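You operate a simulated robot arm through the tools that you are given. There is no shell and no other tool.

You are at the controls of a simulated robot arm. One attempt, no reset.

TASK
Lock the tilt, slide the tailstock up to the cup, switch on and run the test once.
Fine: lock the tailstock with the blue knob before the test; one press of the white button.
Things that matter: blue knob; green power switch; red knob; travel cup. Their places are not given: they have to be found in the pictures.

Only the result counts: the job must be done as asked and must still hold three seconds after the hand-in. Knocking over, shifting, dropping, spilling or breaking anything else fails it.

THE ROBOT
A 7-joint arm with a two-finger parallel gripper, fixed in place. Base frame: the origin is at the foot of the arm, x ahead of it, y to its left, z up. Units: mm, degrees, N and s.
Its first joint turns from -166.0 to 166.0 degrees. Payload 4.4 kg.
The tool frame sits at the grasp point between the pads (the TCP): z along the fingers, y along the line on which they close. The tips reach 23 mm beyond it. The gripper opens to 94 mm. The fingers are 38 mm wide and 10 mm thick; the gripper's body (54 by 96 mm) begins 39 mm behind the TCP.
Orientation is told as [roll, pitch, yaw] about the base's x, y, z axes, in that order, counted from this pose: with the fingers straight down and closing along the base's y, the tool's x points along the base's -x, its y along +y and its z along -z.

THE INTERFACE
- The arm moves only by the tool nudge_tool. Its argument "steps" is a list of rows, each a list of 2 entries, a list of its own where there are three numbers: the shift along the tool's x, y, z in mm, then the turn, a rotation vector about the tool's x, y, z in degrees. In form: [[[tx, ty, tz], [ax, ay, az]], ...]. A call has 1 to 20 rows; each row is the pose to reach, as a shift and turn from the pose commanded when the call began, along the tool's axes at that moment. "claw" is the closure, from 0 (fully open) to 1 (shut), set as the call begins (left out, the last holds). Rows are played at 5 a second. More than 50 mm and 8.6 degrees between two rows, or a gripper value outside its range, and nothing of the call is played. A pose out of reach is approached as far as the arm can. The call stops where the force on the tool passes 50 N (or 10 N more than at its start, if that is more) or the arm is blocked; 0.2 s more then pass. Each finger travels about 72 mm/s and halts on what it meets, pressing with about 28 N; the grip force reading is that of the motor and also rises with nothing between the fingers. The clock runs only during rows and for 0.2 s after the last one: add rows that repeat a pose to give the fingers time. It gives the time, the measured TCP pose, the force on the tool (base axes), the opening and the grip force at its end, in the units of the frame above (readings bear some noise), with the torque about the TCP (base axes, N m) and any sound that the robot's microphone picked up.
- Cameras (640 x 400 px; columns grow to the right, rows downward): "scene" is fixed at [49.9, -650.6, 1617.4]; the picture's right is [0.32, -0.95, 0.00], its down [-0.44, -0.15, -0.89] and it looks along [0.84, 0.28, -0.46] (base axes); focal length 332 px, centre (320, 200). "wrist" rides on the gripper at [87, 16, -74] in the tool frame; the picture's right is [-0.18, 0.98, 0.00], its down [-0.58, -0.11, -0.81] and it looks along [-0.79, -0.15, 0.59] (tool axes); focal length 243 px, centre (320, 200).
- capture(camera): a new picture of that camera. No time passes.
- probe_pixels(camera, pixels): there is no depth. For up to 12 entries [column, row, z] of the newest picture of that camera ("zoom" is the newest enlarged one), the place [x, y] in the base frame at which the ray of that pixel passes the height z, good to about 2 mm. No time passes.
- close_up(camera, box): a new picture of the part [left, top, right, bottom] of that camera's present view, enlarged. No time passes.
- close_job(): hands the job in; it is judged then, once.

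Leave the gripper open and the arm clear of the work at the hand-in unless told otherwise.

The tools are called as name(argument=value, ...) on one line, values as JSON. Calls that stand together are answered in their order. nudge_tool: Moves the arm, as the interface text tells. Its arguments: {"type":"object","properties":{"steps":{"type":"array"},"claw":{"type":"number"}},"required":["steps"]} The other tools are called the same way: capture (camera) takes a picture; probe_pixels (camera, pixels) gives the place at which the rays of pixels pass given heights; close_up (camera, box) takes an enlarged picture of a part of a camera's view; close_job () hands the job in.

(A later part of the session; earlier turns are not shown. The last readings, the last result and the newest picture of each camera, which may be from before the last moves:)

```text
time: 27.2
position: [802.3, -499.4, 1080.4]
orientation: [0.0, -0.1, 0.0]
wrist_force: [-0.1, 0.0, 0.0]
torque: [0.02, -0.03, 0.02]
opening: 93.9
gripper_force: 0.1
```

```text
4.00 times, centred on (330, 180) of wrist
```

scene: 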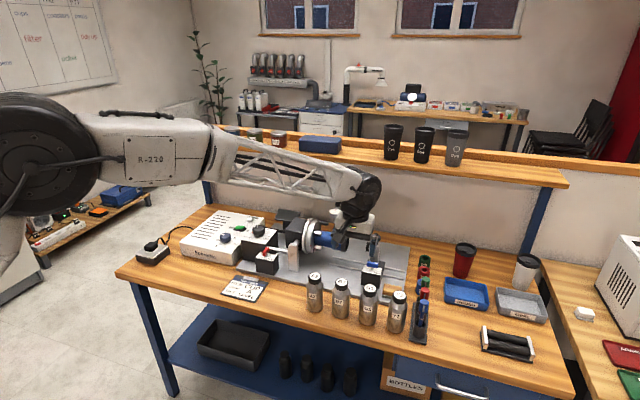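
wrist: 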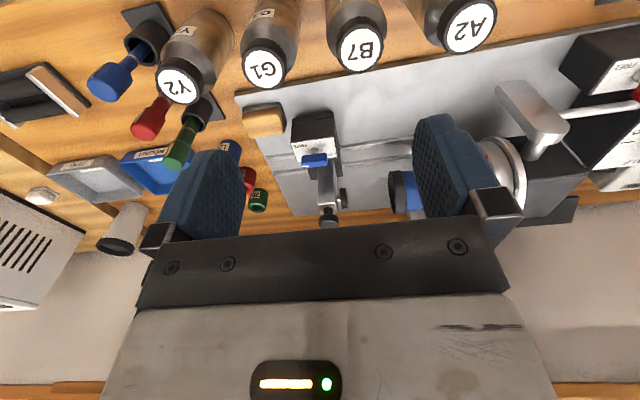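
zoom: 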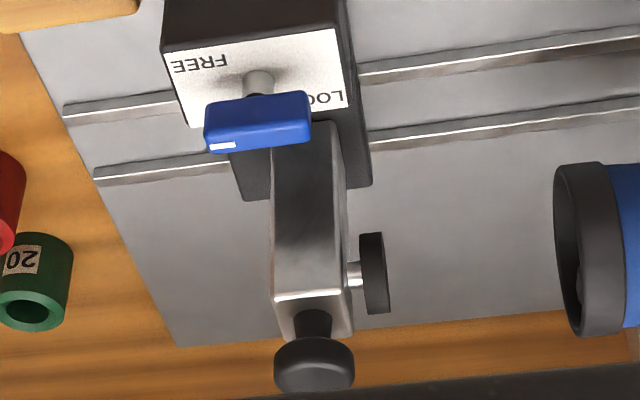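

The tailstock plate is at x 940–980, y -570…-506, z≈880; the blue bar is centred at (959,-538). The pad face is at y≈-501 and the lid face at y≈-430. Bottles stand in front, so I'll locate their lids: wrist G1 (262,68), B7 (358,47), Y2 (177,84), A2 (468,27).

probe_pixels(camera="wrist", pixels=[[262, 68, 920], [262, 68, 960], [358, 47, 920], [358, 47, 960], [177, 84, 920], [177, 84, 960], [468, 27, 920], [468, 27, 960], [262, 122, 840], [262, 122, 860]])

probe_pixels(camera="scene", pixels=[[369, 287.5, 920], [369, 287.5, 960], [341, 281, 920], [341, 281, 960], [400, 295.5, 920], [400, 295.5, 960], [314, 275.5, 920], [314, 275.5, 960], [391, 289, 840], [391, 289, 860]])

```text
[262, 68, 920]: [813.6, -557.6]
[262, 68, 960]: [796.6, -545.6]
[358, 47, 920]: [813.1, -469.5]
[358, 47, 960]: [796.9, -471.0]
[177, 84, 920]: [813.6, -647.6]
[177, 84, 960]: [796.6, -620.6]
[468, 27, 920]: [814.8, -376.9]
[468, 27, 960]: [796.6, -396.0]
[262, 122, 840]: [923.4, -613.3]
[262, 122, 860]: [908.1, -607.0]
```

```text
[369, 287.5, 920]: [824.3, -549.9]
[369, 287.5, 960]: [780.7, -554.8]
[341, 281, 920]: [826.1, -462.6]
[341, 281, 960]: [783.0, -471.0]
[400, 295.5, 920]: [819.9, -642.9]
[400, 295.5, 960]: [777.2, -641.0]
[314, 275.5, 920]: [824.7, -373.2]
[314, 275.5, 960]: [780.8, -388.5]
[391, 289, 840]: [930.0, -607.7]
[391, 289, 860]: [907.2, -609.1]
```

Bottle lids are at about x≈807, z≈936 (y -382, -467, -552, -640), so the hand must not come in too flat. First I'll test how far out the arm reaches with the tool vertical, at the safe height of 1080.

nudge_tool(steps=[[[-30, 0, 0], [0, 0, 0]], [[-60, 0, 0], [0, 0, 0]], [[-90, 0, 0], [0, 0, 0]], [[-90, 0, 0], [0, 0, 0]]])

```text
time: 28.2
position: [893.9, -498.8, 1080.9]
orientation: [-0.1, 0.0, 0.1]
wrist_force: [0.8, 0.2, 0.2]
torque: [-0.01, 0.03, -0.01]
opening: 93.9
gripper_force: 0.0
```

Reached r≈1023 without trouble. Continuing outward another 65 mm.

nudge_tool(steps=[[[-20, 0, 0], [0, 0, 0]], [[-40, 0, 0], [0, 0, 0]], [[-55, 0, 0], [0, 0, 0]], [[-65, 0, 0], [0, 0, 0]], [[-65, 0, 0], [0, 0, 0]]])

capture(camera="scene")

```text
time: 29.4
position: [958.0, -498.0, 1080.0]
orientation: [0.1, 0.0, 0.2]
wrist_force: [-0.3, 0.2, -0.5]
torque: [0.01, -0.01, 0.0]
opening: 93.9
gripper_force: 0.1
```

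```text
taken
```

scene: 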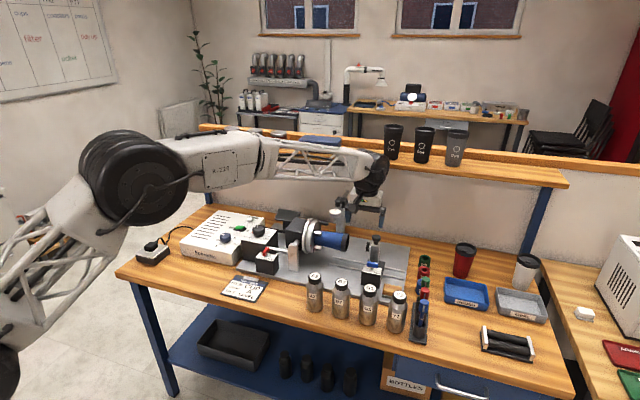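

The arm reaches r≈1080 with the tool vertical, so no tilt is needed. I'll line up over the tailstock box (959,-538), narrow the fingers to about 74 mm (box ≈ 64 mm wide) and come down to z≈950 to check alignment.

nudge_tool(steps=[[[-1, -20, 0], [0, 0, 0]], [[-1, -40, 0], [0, 0, 0]], [[-1, -40, 40], [0, 0, 0]], [[-1, -40, 80], [0, 0, 0]], [[-1, -40, 110], [0, 0, 0]], [[-1, -40, 130], [0, 0, 0]], [[-1, -40, 130], [0, 0, 0]]], claw=0.213)

capture(camera="wrist")

close_up(camera="scene", box=[320, 205, 420, 295])

```text
time: 31.0
position: [960.8, -540.0, 948.3]
orientation: [-0.1, 0.0, 0.1]
wrist_force: [0.7, 1.0, 0.4]
torque: [0.0, 0.0, 0.0]
opening: 74.4
gripper_force: 0.1
```

```text
taken
```

wrist: 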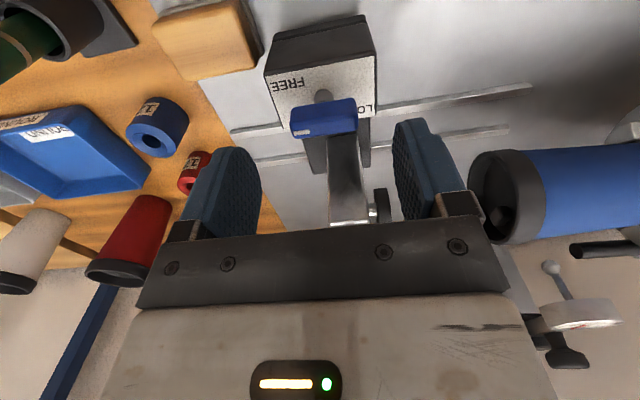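

```text
4.44 times, centred on (370, 250) of scene
```

zoom: 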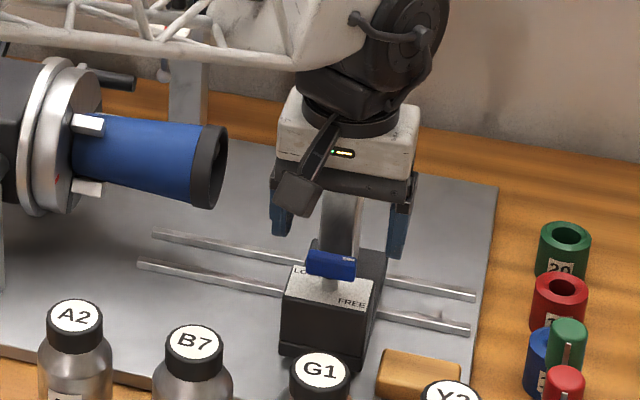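

The fingers straddle the box on both sides. I'll descend to z≈884 (tips ≈861, beside the upper box).

nudge_tool(steps=[[[0, 1, 15], [0, 0, 0]], [[0, 1, 30], [0, 0, 0]], [[0, 1, 45], [0, 0, 0]], [[0, 1, 58], [0, 0, 0]], [[0, 1, 64], [0, 0, 0]], [[0, 1, 64], [0, 0, 0]]])

capture(camera="wrist")

close_up(camera="scene", box=[320, 205, 420, 295])

```text
time: 32.4
position: [959.5, -537.8, 886.6]
orientation: [0.0, 0.1, 0.0]
wrist_force: [0.0, -0.4, 0.8]
torque: [-0.02, 0.01, 0.04]
opening: 73.8
gripper_force: 0.1
```

```text
taken
```

wrist: 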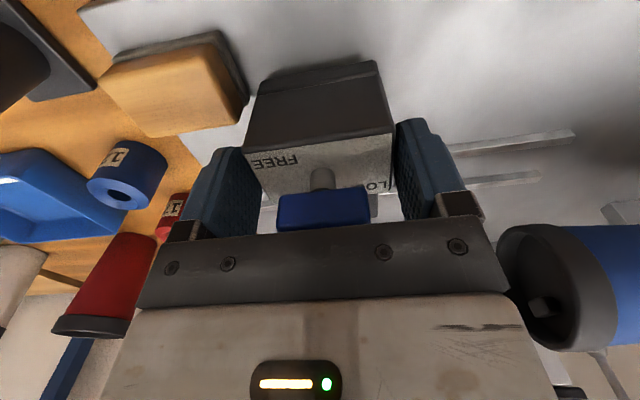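

```text
4.44 times, centred on (370, 250) of scene
```

zoom: 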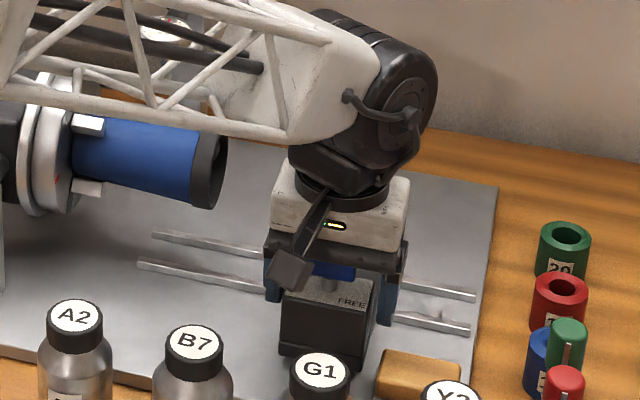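

The box sits between the fingers. Now I'll push it in +y: 35 mm in 5 mm rows (about 5 mm of free travel first), and watch the force.

nudge_tool(steps=[[[0, 5, 0], [0, 0, 0]], [[0, 10, 0], [0, 0, 0]], [[0, 15, 0], [0, 0, 0]], [[0, 20, 0], [0, 0, 0]], [[0, 25, 0], [0, 0, 0]], [[0, 30, 0], [0, 0, 0]], [[0, 35, 0], [0, 0, 0]]])

capture(camera="wrist")

close_up(camera="scene", box=[320, 205, 420, 295])

```text
time: 34.0
position: [958.6, -503.8, 887.3]
orientation: [0.0, -0.1, 0.1]
wrist_force: [2.5, -5.9, 1.2]
torque: [-0.06, -0.03, 0.0]
opening: 76.5
gripper_force: 3.0
```

```text
taken
```

wrist: 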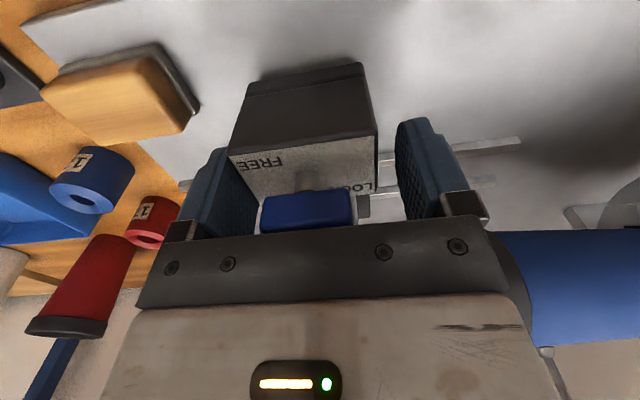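

```text
4.44 times, centred on (370, 250) of scene
```

zoom: 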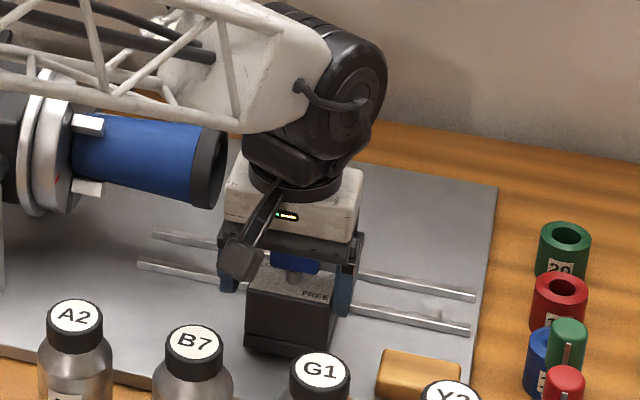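

The tailstock slides with about 6 N. Another 25 mm.

nudge_tool(steps=[[[0, 4, 0], [0, 0, 0]], [[0, 8, 0], [0, 0, 0]], [[0, 12, 0], [0, 0, 0]], [[0, 16, 0], [0, 0, 0]], [[0, 20, 0], [0, 0, 0]], [[0, 24, 0], [0, 0, 0]]])

capture(camera="wrist")

close_up(camera="scene", box=[320, 205, 420, 295])

```text
time: 35.4
position: [957.8, -481.3, 886.9]
orientation: [0.0, -0.1, 0.0]
wrist_force: [-0.4, -5.2, -1.8]
torque: [0.04, 0.06, -0.13]
opening: 76.4
gripper_force: 2.6
```

```text
taken
```

wrist: 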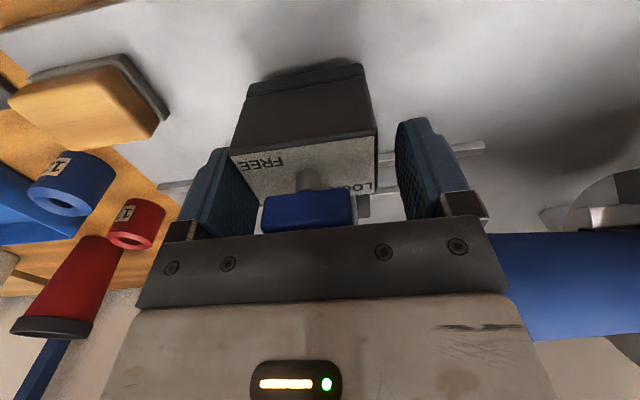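

```text
4.44 times, centred on (370, 250) of scene
```

zoom: 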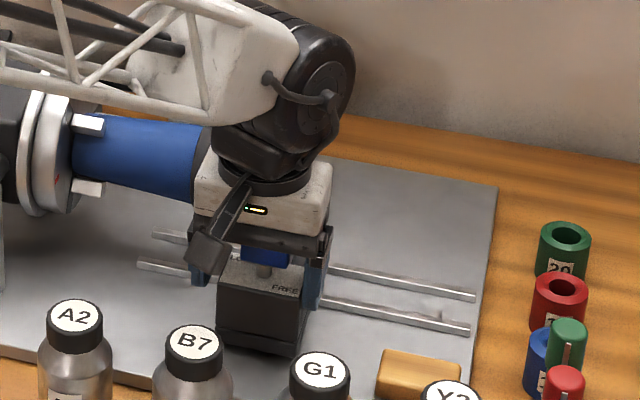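

About 50 mm done. Now finer 2 mm rows for 14 mm, watching the opening and force for contact with the cup.

nudge_tool(steps=[[[0, 2, 0], [0, 0, 0]], [[0, 4, 0], [0, 0, 0]], [[0, 6, 0], [0, 0, 0]], [[0, 8, 0], [0, 0, 0]], [[0, 10, 0], [0, 0, 0]], [[0, 12, 0], [0, 0, 0]], [[0, 14, 0], [0, 0, 0]]])

capture(camera="scene")

capture(camera="wrist")

```text
time: 37.0
position: [958.9, -465.9, 886.2]
orientation: [0.0, 0.0, 0.0]
wrist_force: [0.6, -5.6, 1.2]
torque: [-0.06, -0.12, -0.05]
opening: 76.6
gripper_force: 3.1
```

```text
taken
```

scene: 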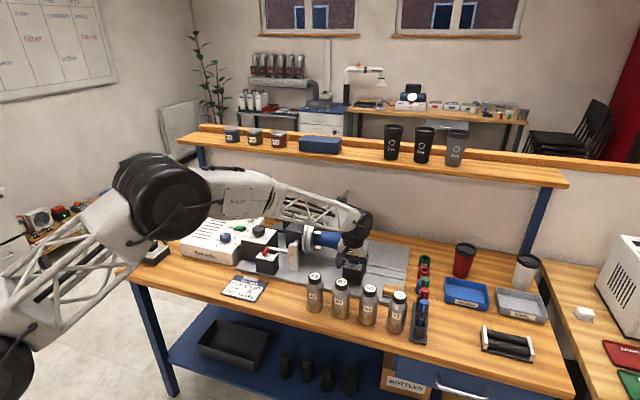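

```text
taken
```

wrist: 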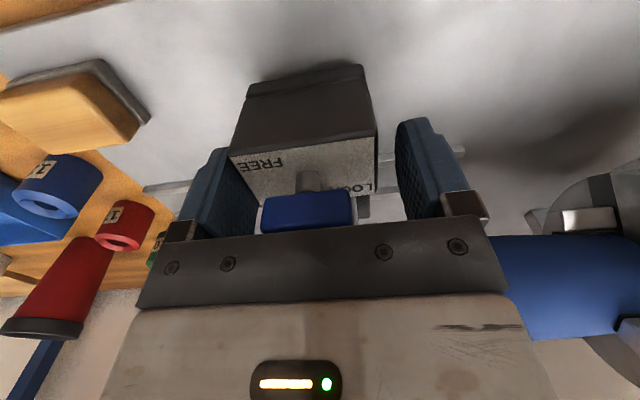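

Still just sliding friction (~5.6 N). Continuing with 1 mm rows.

nudge_tool(steps=[[[0, 1, 0], [0, 0, 0]], [[0, 2, 0], [0, 0, 0]], [[0, 3, 0], [0, 0, 0]], [[0, 4, 0], [0, 0, 0]]])

```text
time: 38.0
position: [958.4, -461.9, 886.6]
orientation: [-0.1, 0.1, 0.0]
wrist_force: [-3.3, -5.3, -0.7]
torque: [-0.06, 0.02, -0.2]
opening: 76.6
gripper_force: 2.9
```

nudge_tool(steps=[[[0, 1, 0], [0, 0, 0]], [[0, 2, 0], [0, 0, 0]], [[0, 3, 0], [0, 0, 0]]])

close_up(camera="scene", box=[310, 205, 400, 285])

```text
time: 38.8
position: [959.8, -458.9, 886.3]
orientation: [0.1, 0.1, 0.0]
wrist_force: [-3.0, -4.5, 0.7]
torque: [-0.02, -0.01, -0.2]
opening: 76.3
gripper_force: 2.3
```

```text
5.00 times, centred on (355, 245) of scene
```

zoom: 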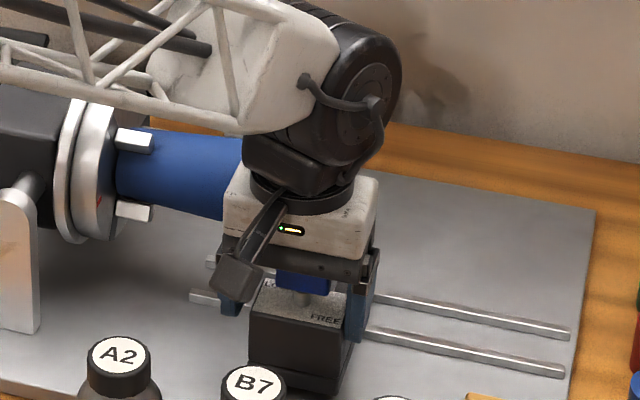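

About 72 mm moved and no contact yet. Continuing in 1 mm rows, 3 mm at a time.

nudge_tool(steps=[[[0, 1, 0], [0, 0, 0]], [[0, 2, 0], [0, 0, 0]], [[0, 3, 0], [0, 0, 0]]])

```text
time: 39.6
position: [958.2, -456.3, 885.1]
orientation: [0.0, 0.0, 0.1]
wrist_force: [1.4, -13.6, -3.7]
torque: [0.04, -0.23, 0.05]
opening: 80.5
gripper_force: 7.2
```

Contact: force jumped to -13.6 N, the opening to 80.5 mm and the motor to 7 N, so the pad is now against the cup lid. I'll open the fingers wide to release without dragging the tailstock, then rise and look.

nudge_tool(steps=[[[0, 0, 0], [0, 0, 0]], [[0, 0, 0], [0, 0, 0]], [[0, -3, -10], [0, 0, 0]], [[0, -6, -30], [0, 0, 0]], [[0, -6, -60], [0, 0, 0]], [[0, -6, -90], [0, 0, 0]], [[0, -6, -120], [0, 0, 0]], [[0, -6, -120], [0, 0, 0]]], claw=0)

capture(camera="wrist")

close_up(camera="scene", box=[310, 205, 400, 285])

```text
time: 41.4
position: [957.7, -461.8, 1006.1]
orientation: [0.0, 0.0, -0.1]
wrist_force: [0.6, -0.3, 0.2]
torque: [-0.02, 0.01, -0.03]
opening: 94.0
gripper_force: 0.0
```

```text
taken
```

wrist: 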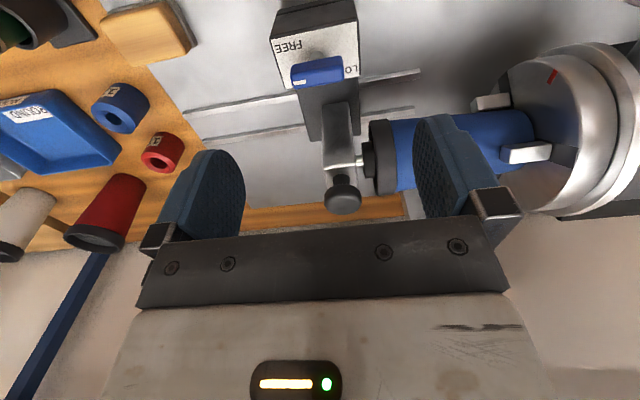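

```text
5.00 times, centred on (355, 245) of scene
```

zoom: 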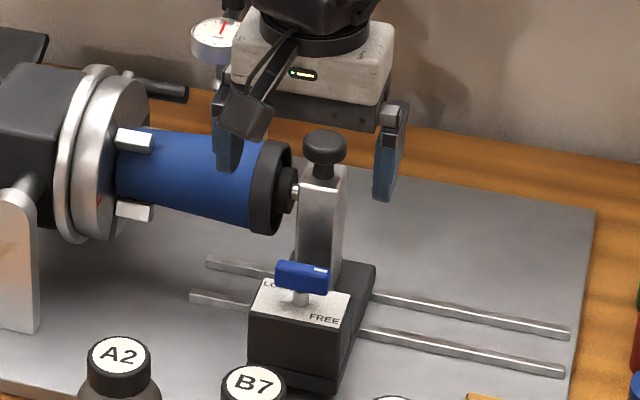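

close_up(camera="wrist", box=[270, 20, 430, 220])

close_up(camera="wrist", box=[320, 100, 420, 220])

close_up(camera="scene", box=[335, 225, 375, 265])

```text
2.00 times, centred on (350, 120) of wrist
```

zoom: 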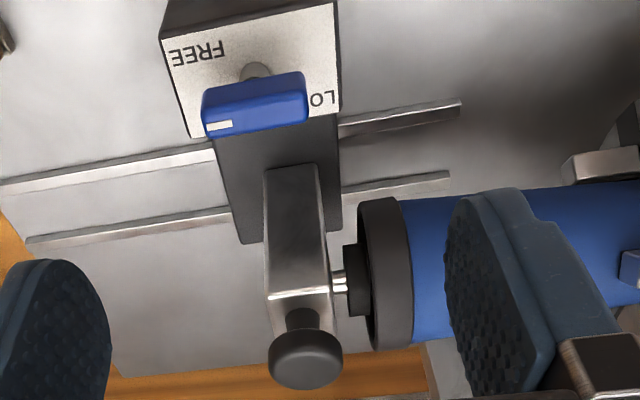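

```text
3.33 times, centred on (370, 160) of wrist
```

zoom: 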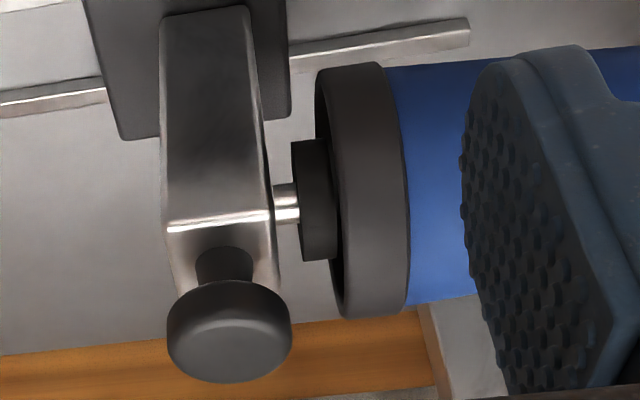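

```text
10.00 times, centred on (355, 245) of scene
```

zoom: 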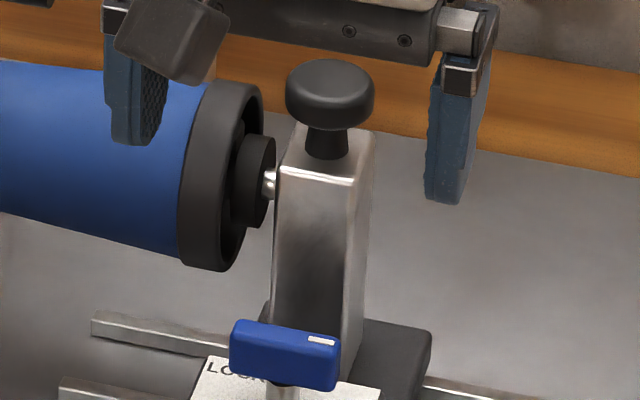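

The pad is seated in the end of the cup. Next I'll lock the blue knob: measure its new place.

probe_pixels(camera="wrist", pixels=[[271.5, 40, 880], [357.5, 21.5, 880], [360, 74, 880], [286.5, 89, 880], [317.5, 79, 908], [294, 84, 908], [343, 70, 908], [319, 71, 908]])

close_up(camera="wrist", box=[270, 0, 380, 110])

```text
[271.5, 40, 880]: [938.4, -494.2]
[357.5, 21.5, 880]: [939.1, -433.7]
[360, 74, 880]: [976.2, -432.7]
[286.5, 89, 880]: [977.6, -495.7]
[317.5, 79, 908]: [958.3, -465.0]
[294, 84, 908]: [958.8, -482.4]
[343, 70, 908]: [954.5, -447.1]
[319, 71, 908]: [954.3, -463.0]
```

```text
3.64 times, centred on (325, 55) of wrist
```

zoom: 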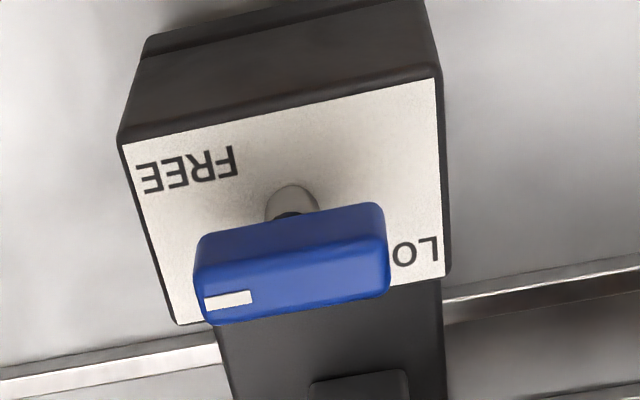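

The blue bar is now centred at about (958,-464.5). I'll rotate the hand to yaw -90 above it while narrowing the gripper to about 24 mm.

nudge_tool(steps=[[[0, 0, 0], [0, 0, 8]], [[0, 0, 0], [0, 0, 16]], [[0, -1, 0], [0, 0, 24]], [[0, -1, 0], [0, 0, 32]], [[0, -2, 0], [0, 0, 40]], [[0, -2, 0], [0, 0, 48]], [[0, -2, 0], [0, 0, 56]], [[0, -2.5, 0], [0, 0, 64]], [[0, -2.5, 0], [0, 0, 72]], [[0, -2.5, 0], [0, 0, 80]], [[0, -2.5, 0], [0, 0, 88]], [[0, -2.5, 0], [0, 0, 90]], [[0, -2.5, 0], [0, 0, 90]]], claw=0.745)

capture(camera="wrist")

close_up(camera="wrist", box=[240, 0, 400, 160])

close_up(camera="scene", box=[310, 205, 400, 285])

```text
time: 44.2
position: [959.1, -464.8, 1006.3]
orientation: [0.0, 0.0, -90.0]
wrist_force: [0.6, 0.2, -0.3]
torque: [0.01, 0.0, 0.02]
opening: 24.1
gripper_force: 0.1
```

```text
taken
```

wrist: 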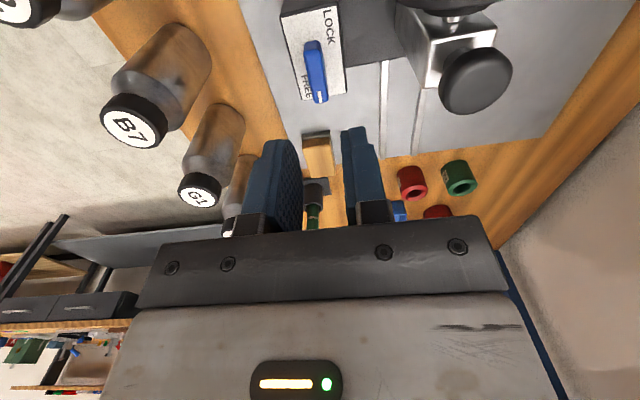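

```text
2.50 times, centred on (320, 80) of wrist
```

zoom: 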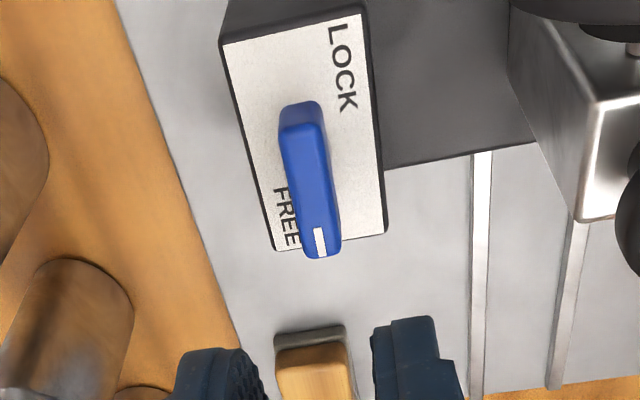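

```text
5.00 times, centred on (355, 245) of scene
```

zoom: 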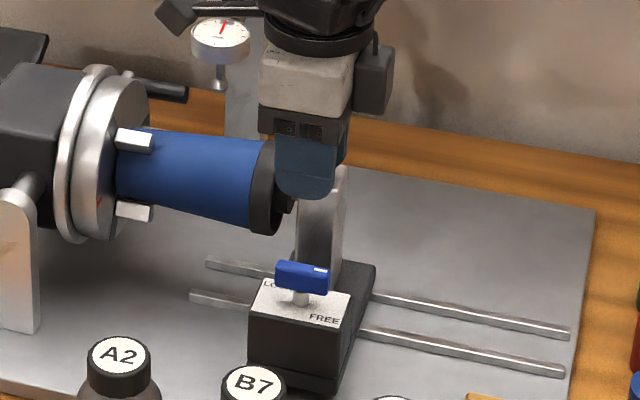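

probe_pixels(camera="wrist", pixels=[[312.8, 51, 908], [320.8, 100.8, 908], [316.6, 75, 908], [282, 17.6, 880], [340, 6, 880], [344, 93, 880], [304, 99.5, 880]])

```text
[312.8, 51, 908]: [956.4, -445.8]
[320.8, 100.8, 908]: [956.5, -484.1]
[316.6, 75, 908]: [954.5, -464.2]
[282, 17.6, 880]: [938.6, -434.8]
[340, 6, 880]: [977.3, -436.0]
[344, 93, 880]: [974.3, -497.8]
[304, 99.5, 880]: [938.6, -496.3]
```

The bar centre is about (957,-465). I'll shift 1.5 mm back in x and come down to z≈945, tips above the bar.

nudge_tool(steps=[[[0, -1.5, 15], [0, 0, 0]], [[0, -1.5, 35], [0, 0, 0]], [[0, -1.5, 52], [0, 0, 0]], [[0, -1.5, 62], [0, 0, 0]], [[0, -1.5, 62], [0, 0, 0]]])

close_up(camera="wrist", box=[220, 60, 420, 230])

close_up(camera="scene", box=[310, 205, 400, 285])

```text
time: 45.4
position: [955.7, -465.9, 943.9]
orientation: [0.0, 0.1, -90.0]
wrist_force: [-0.1, -0.4, 0.5]
torque: [-0.03, 0.02, 0.02]
opening: 24.1
gripper_force: 0.0
```

```text
2.35 times, centred on (320, 145) of wrist
```

zoom: 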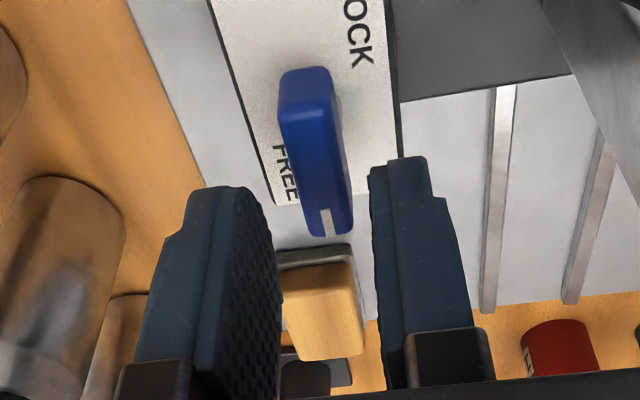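

```text
5.00 times, centred on (355, 245) of scene
```

zoom: 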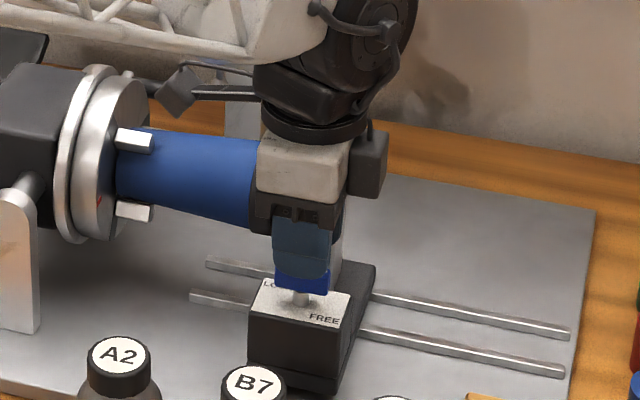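

Alignment looks good. I'll go down 22 mm so the tips flank the bar.

nudge_tool(steps=[[[0.5, 0.6, 8], [0, 0, 0]], [[0.5, 0.6, 15], [0, 0, 0]], [[0.5, 0.6, 22], [0, 0, 0]], [[0.5, 0.6, 22], [0, 0, 0]]])

close_up(camera="wrist", box=[220, 60, 420, 230])

```text
time: 46.4
position: [957.3, -463.7, 921.9]
orientation: [0.0, 0.0, -90.0]
wrist_force: [-1.0, -0.7, 0.6]
torque: [0.03, -0.01, 0.01]
opening: 24.1
gripper_force: 0.1
```

```text
2.35 times, centred on (320, 145) of wrist
```

zoom: 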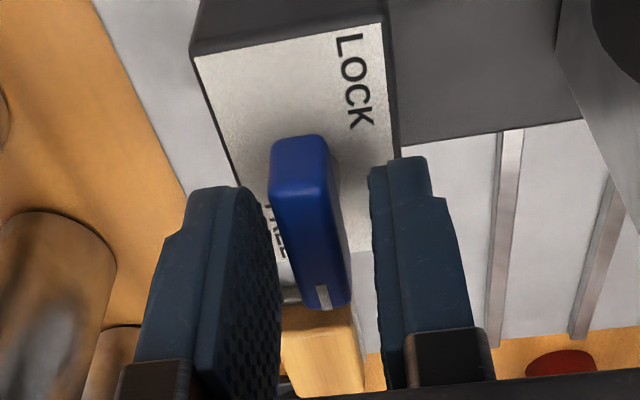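

The bar is about 1.4 mm toward the -x finger. I'll shift and close.

nudge_tool(steps=[[[0, -1.4, 0], [0, 0, 0]], [[0, -1.4, 0], [0, 0, 0]]])

nudge_tool(steps=[[[0, 0, 0], [0, 0, 0]], [[0, 0, 0], [0, 0, 0]], [[0, 0, 0], [0, 0, 0]]], claw=1)

```text
time: 47.0
position: [955.4, -463.3, 920.6]
orientation: [-0.1, -0.1, -90.0]
wrist_force: [0.0, -0.3, -0.1]
torque: [0.05, 0.01, 0.01]
opening: 24.0
gripper_force: 0.1
```

```text
time: 47.8
position: [955.5, -463.5, 922.3]
orientation: [0.0, -0.1, -90.0]
wrist_force: [4.1, -0.6, -1.1]
torque: [0.11, -0.08, 0.03]
opening: 11.8
gripper_force: 44.8
```

Well centred (4 N side load). The tailstock can still slide, so while turning I'll keep a slight push in +y (toward the cup). First a 0.5 mm bias (tool x = +y), then read the force.

nudge_tool(steps=[[[0.5, 0, 0], [0, 0, 0]], [[0.5, 0, 0], [0, 0, 0]]])

```text
time: 48.4
position: [954.9, -463.5, 921.7]
orientation: [-0.1, 0.0, -90.0]
wrist_force: [6.4, -10.5, -0.5]
torque: [0.56, -0.11, -0.01]
opening: 11.7
gripper_force: 45.4
```

Force y is -10.5 N, so it presses lightly on the cup. Now I'll turn 12° counter-clockwise.

nudge_tool(steps=[[[0, 0.15, 0], [0, 0, -4]], [[0, 0.15, 0], [0, 0, -8]], [[0, 0.15, 0], [0, 0, -12]], [[0, 0.15, 0], [0, 0, -12]]])

```text
time: 49.4
position: [956.3, -463.5, 922.4]
orientation: [0.0, 0.0, -77.8]
wrist_force: [-1.1, -6.9, -5.3]
torque: [-1.23, -0.3, -0.02]
opening: 11.8
gripper_force: 44.9
```

nudge_tool(steps=[[[0.2, 0, 0], [0, 0, -4]], [[0.2, 0, 0], [0, 0, -8]], [[0.2, 0, 0], [0, 0, -12]], [[0.2, 0, 0], [0, 0, -12]]])

```text
time: 50.4
position: [955.5, -463.1, 921.5]
orientation: [0.0, 0.0, -65.9]
wrist_force: [16.3, -10.8, -11.7]
torque: [-0.06, -0.21, 0.02]
opening: 11.5
gripper_force: 44.9
```

nudge_tool(steps=[[[-0.15, 0.35, 0.2], [0, 0, -4]], [[-0.15, 0.35, 0.2], [0, 0, -8]], [[-0.15, 0.35, 0.2], [0, 0, -12]], [[-0.15, 0.35, 0.2], [0, 0, -12]]])

```text
time: 51.4
position: [956.5, -463.1, 922.0]
orientation: [0.0, 0.0, -53.9]
wrist_force: [8.6, -0.6, -7.2]
torque: [1.14, 0.67, 0.0]
opening: 11.5
gripper_force: 45.2
```

nudge_tool(steps=[[[0.2, 0.4, 0.1], [0, 0, -4]], [[0.2, 0.4, 0.1], [0, 0, -8]], [[0.2, 0.4, 0.1], [0, 0, -12]], [[0.2, 0.4, 0.1], [0, 0, -12]]])

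```text
time: 52.4
position: [955.9, -462.2, 921.1]
orientation: [0.1, 0.0, -41.9]
wrist_force: [-6.2, 3.0, -2.7]
torque: [0.15, 0.2, -0.03]
opening: 11.9
gripper_force: 44.3
```

nudge_tool(steps=[[[0.4, 0.35, 0], [0, 0, -4]], [[0.4, 0.35, 0], [0, 0, -8]], [[0.4, 0.35, 0], [0, 0, -12]], [[0.4, 0.35, 0], [0, 0, -12]]])

```text
time: 53.4
position: [955.9, -463.3, 922.0]
orientation: [0.0, 0.1, -29.9]
wrist_force: [-11.8, -3.7, -3.8]
torque: [-0.78, -1.06, -0.01]
opening: 11.6
gripper_force: 46.0
```

nudge_tool(steps=[[[0.35, 0.3, 0], [0, 0, -4]], [[0.35, 0.3, 0], [0, 0, -8]], [[0.35, 0.3, 0], [0, 0, -12]], [[0.35, 0.3, 0], [0, 0, -12]]])

```text
time: 54.4
position: [956.3, -462.3, 921.1]
orientation: [0.0, -0.1, -17.9]
wrist_force: [3.4, -10.9, -10.2]
torque: [-0.55, -1.34, 0.02]
opening: 11.8
gripper_force: 44.8
```

Pressing on the cup at about 11 N at yaw -18. I'll continue with slight +y bias.

nudge_tool(steps=[[[0, 0.3, 0], [0, 0, -4]], [[0, 0.3, 0], [0, 0, -8]], [[0, 0.3, 0], [0, 0, -10]], [[0, 0.3, 0], [0, 0, -10]]])

```text
time: 55.4
position: [955.8, -462.8, 922.4]
orientation: [0.0, 0.1, -8.0]
wrist_force: [8.3, -30.0, -7.4]
torque: [-0.3, 0.83, -0.01]
opening: 11.9
gripper_force: 44.9
```

Push is 30 N, a bit more than needed; I'll ease 0.3 mm and finish the turn to yaw 0 and slightly beyond to find the stop.

nudge_tool(steps=[[[-0.2, -0.3, 0.1], [0, 0, -3]], [[-0.2, -0.3, 0.1], [0, 0, -6]], [[-0.2, -0.3, 0.1], [0, 0, -8]], [[-0.2, -0.3, 0.1], [0, 0, -8]]])

nudge_tool(steps=[[[0, 0, 0], [0, 0, -2]], [[0, 0, 0], [0, 0, -4]], [[0, 0, 0], [0, 0, -4]]])

```text
time: 56.4
position: [955.9, -463.8, 922.7]
orientation: [0.0, -0.1, -0.1]
wrist_force: [0.2, -37.8, -5.6]
torque: [-0.56, -0.2, -0.06]
opening: 11.6
gripper_force: 44.8
```

```text
time: 57.2
position: [955.5, -462.5, 922.2]
orientation: [0.0, 0.0, 4.0]
wrist_force: [-14.9, -35.5, 2.4]
torque: [-0.58, 0.52, -1.86]
opening: 13.0
gripper_force: 44.9
```

The end stop is felt (-1.86 N·m): the blue knob is at LOCK, with the tailstock pressed to the cup. I'll turn back to 0°, ease the push, open and rise.

nudge_tool(steps=[[[0, -0.3, 0], [0, 0, 2]], [[0, -0.6, 0], [0, 0, 4]], [[0, -0.6, 0], [0, 0, 4]]])

nudge_tool(steps=[[[0, 0, 0], [0, 0, 0]], [[0, 0, 0], [0, 0, 0]], [[0, 0, 0], [0, 0, 0]], [[0, 0, -10], [0, 0, 0]], [[0, 0, -25], [0, 0, 0]], [[0, 0, -60], [0, 0, 0]], [[0, 0, -100], [0, 0, 0]], [[0, 0, -100], [0, 0, 0]]], claw=0.72)

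capture(camera="wrist")

close_up(camera="scene", box=[310, 205, 400, 285])

close_up(camera="wrist", box=[270, 20, 430, 220])

```text
time: 58.0
position: [956.4, -463.1, 922.0]
orientation: [0.1, 0.0, 0.0]
wrist_force: [-29.5, -25.4, 9.2]
torque: [-0.44, 1.13, -0.02]
opening: 11.9
gripper_force: 45.2
```

```text
time: 59.8
position: [956.8, -461.3, 1021.0]
orientation: [0.0, 0.0, 0.0]
wrist_force: [0.8, -0.5, 0.8]
torque: [0.01, 0.02, -0.01]
opening: 26.0
gripper_force: 0.0
```

```text
taken
```

wrist: 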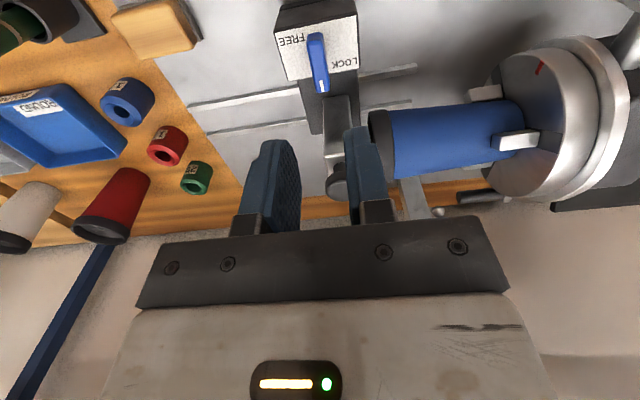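

```text
5.00 times, centred on (355, 245) of scene
```

zoom: 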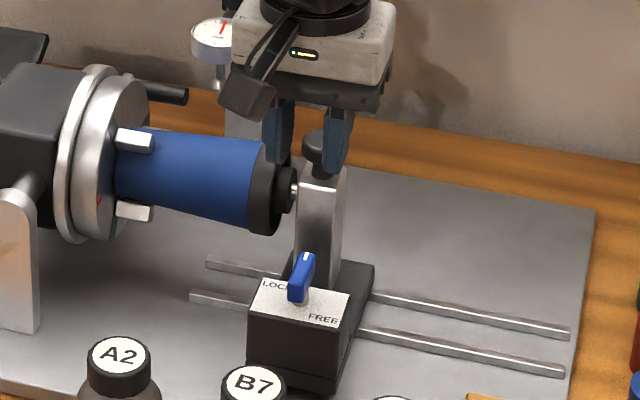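

```text
2.00 times, centred on (350, 120) of wrist
```

zoom: 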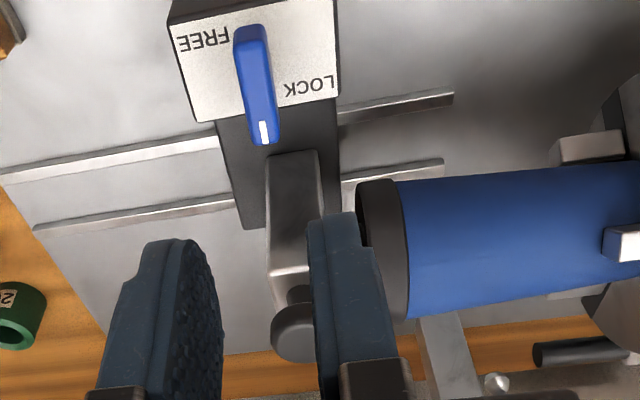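

The blue knob points to LOCK. I'll check that the pad still sits against the cup.

close_up(camera="scene", box=[335, 225, 375, 265])

close_up(camera="scene", box=[215, 205, 285, 255])

```text
10.00 times, centred on (355, 245) of scene
```

zoom: 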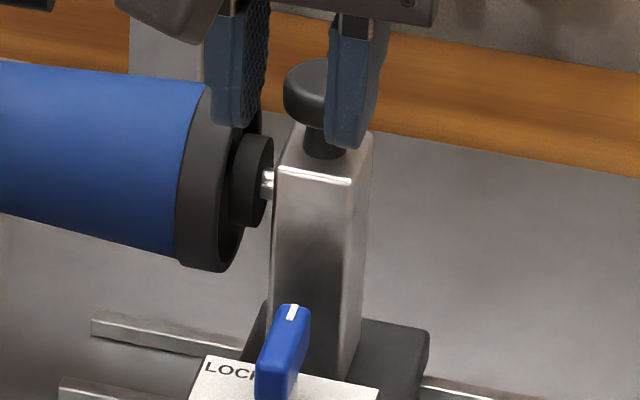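

```text
8.00 times, centred on (250, 230) of scene
```

zoom: 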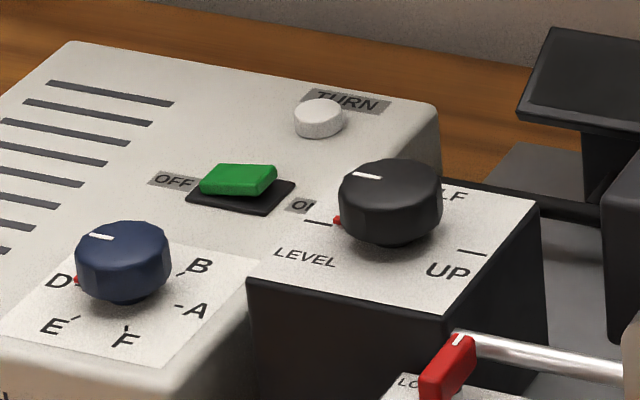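

The pad is still seated against the cup. Next is the control box: green switch (OFF left/+y, ON right/-y) and the white "TURN" button. I'll move over there at a safe height for a close look.

nudge_tool(steps=[[[30, 0, -30], [0, 0, 0]], [[60, 20, -60], [0, 0, 0]], [[90, 55, -60], [0, 0, 0]], [[100, 95, -60], [0, 0, 0]], [[100, 140, -60], [0, 0, 0]], [[100, 185, -60], [0, 0, 0]], [[100, 230, -60], [0, 0, 0]], [[100, 275, -60], [0, 0, 0]], [[100, 320, -60], [0, 0, 0]], [[100, 365, -60], [0, 0, 0]], [[100, 410, -60], [0, 0, 0]], [[90, 455, -60], [0, 0, 0]], [[70, 490, -50], [0, 0, 0]], [[50, 500, -30], [0, 0, 0]], [[50, 500, -30], [0, 0, 0]]])

capture(camera="wrist")

close_up(camera="wrist", box=[270, 60, 420, 200])

capture(camera="scene")

```text
time: 63.0
position: [905.2, 37.4, 1051.7]
orientation: [0.0, 0.0, -0.1]
wrist_force: [0.1, -0.8, -0.8]
torque: [0.0, -0.01, -0.02]
opening: 26.2
gripper_force: 0.0
```

```text
taken
```

wrist: 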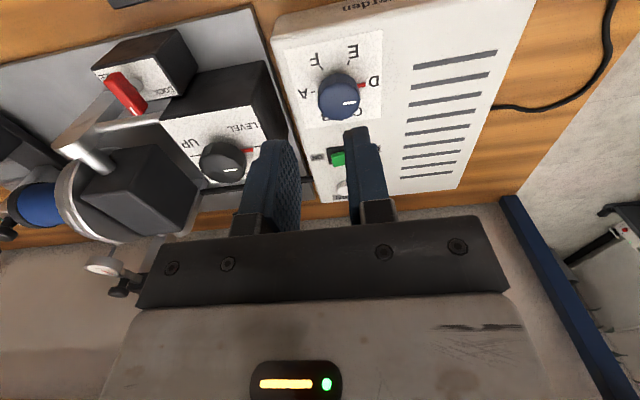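

```text
2.86 times, centred on (345, 130) of wrist
```

zoom: 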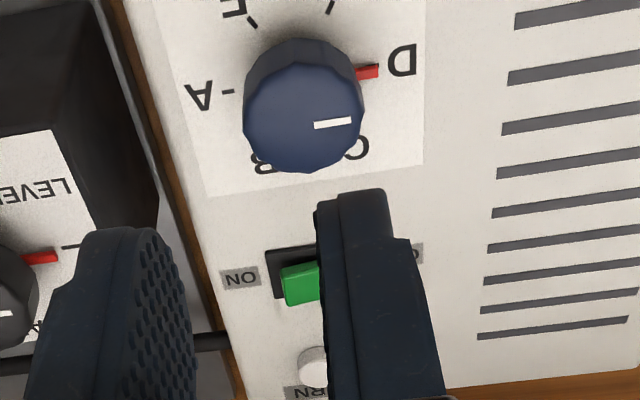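

```text
taken
```

scene: 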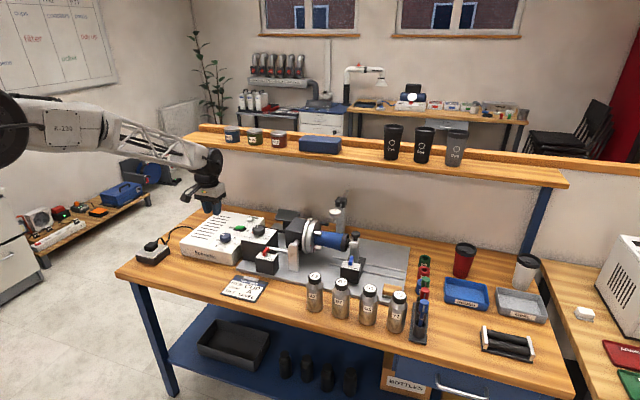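

The dial's pointer is at D and nothing asks me to change it, so I leave it alone. A finger hides the green switch; I'll open the gripper for a clear view.

nudge_tool(steps=[[[0, 0, 0], [0, 0, 0]], [[0, 0, 0], [0, 0, 0]], [[0, 0, 0], [0, 0, 0]]], claw=0)

close_up(camera="wrist", box=[280, 110, 400, 220])

close_up(camera="scene", box=[225, 210, 265, 240])

```text
time: 63.8
position: [905.3, 35.6, 1051.5]
orientation: [0.0, 0.0, 0.0]
wrist_force: [-0.6, -0.1, -0.2]
torque: [0.04, 0.0, 0.02]
opening: 93.9
gripper_force: 0.1
```

```text
3.64 times, centred on (340, 165) of wrist
```

zoom: 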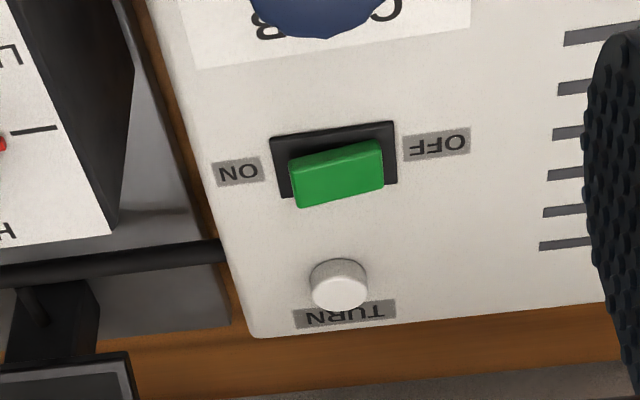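

```text
13.33 times, centred on (245, 225) of scene
```

zoom: 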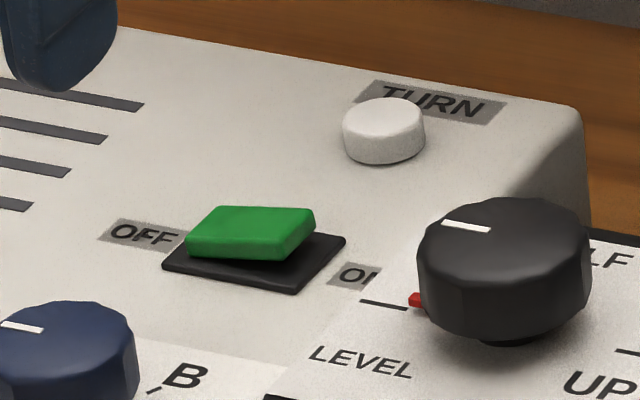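

The rocker's OFF end (+y) is down, so I must press its ON end (-y side). I'll measure the rocker's ON end and the white button from both views.

probe_pixels(camera="wrist", pixels=[[344.9, 159, 860], [344.9, 159, 880], [333.4, 160.5, 860], [333.4, 160.5, 880], [344.9, 185.6, 860], [344.9, 185.6, 880], [327, 152, 860], [361, 148, 860], [361, 165, 860], [330, 170, 860]])

probe_pixels(camera="scene", pixels=[[239.75, 226.65, 860], [239.75, 226.65, 880], [243.9, 227.4, 860], [243.9, 227.4, 880], [249.7, 218.6, 860], [249.7, 218.6, 880], [243.2, 231.9, 860], [233.3, 229.8, 860], [246.9, 228, 860]])

```text
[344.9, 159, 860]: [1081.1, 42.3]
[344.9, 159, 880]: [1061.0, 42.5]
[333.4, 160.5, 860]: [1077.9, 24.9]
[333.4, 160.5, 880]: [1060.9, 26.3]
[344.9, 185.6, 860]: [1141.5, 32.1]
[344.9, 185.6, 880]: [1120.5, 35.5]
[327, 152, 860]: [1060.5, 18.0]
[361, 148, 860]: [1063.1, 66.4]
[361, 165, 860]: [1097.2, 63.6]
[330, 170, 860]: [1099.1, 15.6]
```

```text
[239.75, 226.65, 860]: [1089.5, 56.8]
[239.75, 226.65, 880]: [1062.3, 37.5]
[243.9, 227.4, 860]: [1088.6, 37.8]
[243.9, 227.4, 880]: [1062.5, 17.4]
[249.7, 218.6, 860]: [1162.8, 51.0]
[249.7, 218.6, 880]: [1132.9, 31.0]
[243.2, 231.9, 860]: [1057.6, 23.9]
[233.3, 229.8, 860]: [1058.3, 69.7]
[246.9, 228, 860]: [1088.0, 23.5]
```

close_up(camera="wrist", box=[320, 140, 370, 200])

close_up(camera="scene", box=[232, 212, 258, 236])

```text
6.67 times, centred on (345, 170) of wrist
```

zoom: 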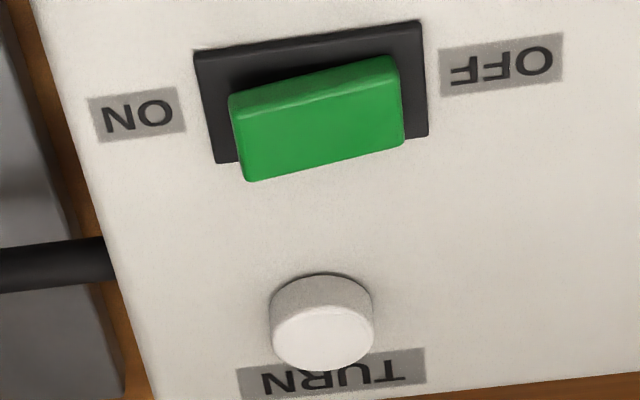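

```text
16.00 times, centred on (245, 224) of scene
```

zoom: 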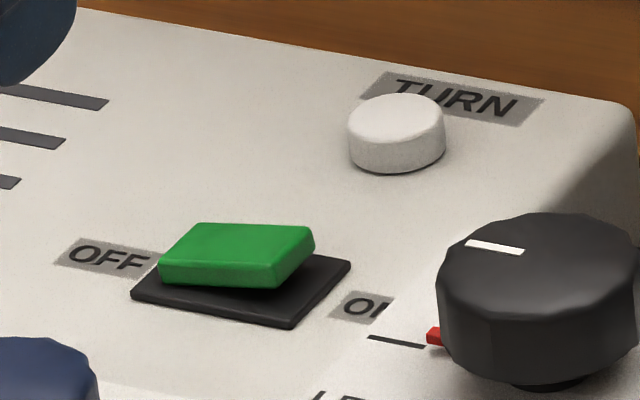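

probe_pixels(camera="wrist", pixels=[[345.3, 190.7, 870], [345.3, 190.7, 880], [333.8, 162.5, 870], [333.8, 162.5, 880], [356.7, 156.5, 870], [356.7, 156.5, 880]])

probe_pixels(camera="scene", pixels=[[249.75, 218.9, 870], [249.75, 218.9, 880], [243.6, 227.25, 870], [243.6, 227.25, 880], [236.1, 226.7, 870], [236.1, 226.7, 880]])

```text
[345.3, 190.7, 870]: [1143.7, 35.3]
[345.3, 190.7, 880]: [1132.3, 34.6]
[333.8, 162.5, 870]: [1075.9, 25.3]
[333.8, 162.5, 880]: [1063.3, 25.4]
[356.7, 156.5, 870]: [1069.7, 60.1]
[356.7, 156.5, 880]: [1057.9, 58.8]
```

```text
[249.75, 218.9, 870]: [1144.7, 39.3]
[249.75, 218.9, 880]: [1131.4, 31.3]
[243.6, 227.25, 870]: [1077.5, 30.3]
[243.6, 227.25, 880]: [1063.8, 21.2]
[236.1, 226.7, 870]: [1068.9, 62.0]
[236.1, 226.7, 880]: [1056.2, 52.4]
```

Rocker ON end ≈ (1069,25, z 875.5), OFF end lower at z 872; white button ≈ (1137.5,35, z 875.5). I'll close the fingers and move above the ON end at a safe height.

nudge_tool(steps=[[[-30, -4, 5], [0, 0, 0]], [[-65, -8, 10], [0, 0, 0]], [[-100, -10, 20], [0, 0, 0]], [[-135, -10, 30], [0, 0, 0]], [[-163, -10, 45], [0, 0, 0]], [[-163, -10, 60], [0, 0, 0]], [[-163, -10, 60], [0, 0, 0]]], claw=1)

capture(camera="wrist")

close_up(camera="scene", box=[205, 170, 285, 250])

```text
time: 65.4
position: [1070.9, 28.4, 990.1]
orientation: [0.0, -0.1, 0.0]
wrist_force: [-0.3, 0.5, -0.4]
torque: [0.0, 0.0, 0.0]
opening: 0.0
gripper_force: 28.1
```

```text
taken
```

wrist: 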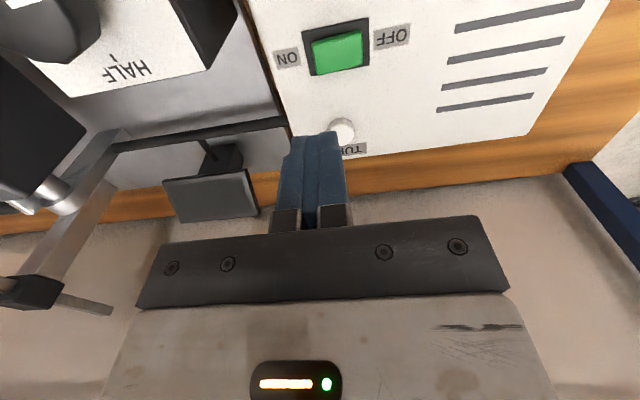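

```text
5.00 times, centred on (245, 210) of scene
```

zoom: 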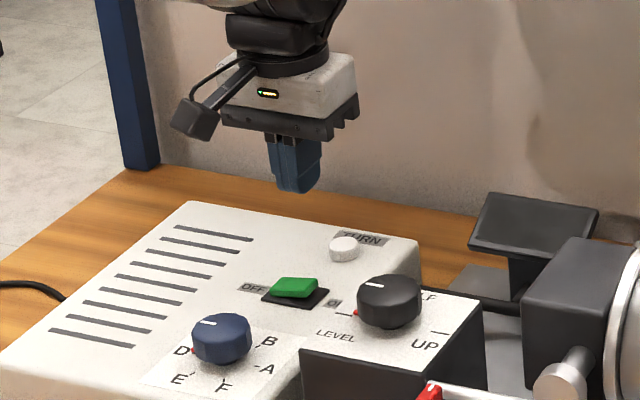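

close_up(camera="wrist", box=[270, 5, 410, 165])

```text
2.50 times, centred on (340, 85) of wrist
```

zoom: 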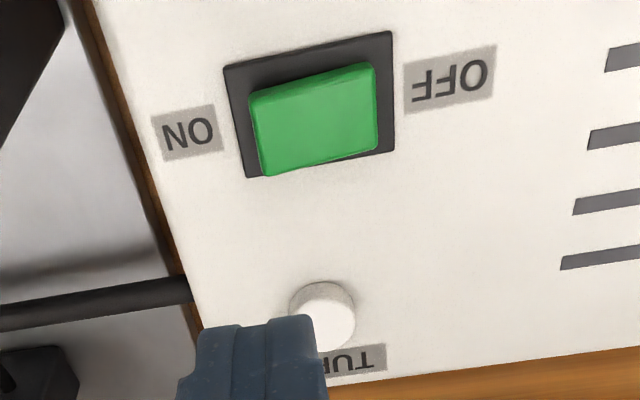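

probe_pixels(camera="zoom", pixels=[[262, 135, 875.5], [375, 105, 872], [225, 67, 862], [390, 32, 862], [393, 150, 862], [246, 178, 862], [328, 320, 875.5]])

```text
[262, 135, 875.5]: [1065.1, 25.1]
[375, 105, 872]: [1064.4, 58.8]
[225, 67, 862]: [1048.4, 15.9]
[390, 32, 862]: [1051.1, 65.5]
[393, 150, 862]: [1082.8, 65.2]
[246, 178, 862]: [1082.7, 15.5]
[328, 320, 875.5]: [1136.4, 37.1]
```

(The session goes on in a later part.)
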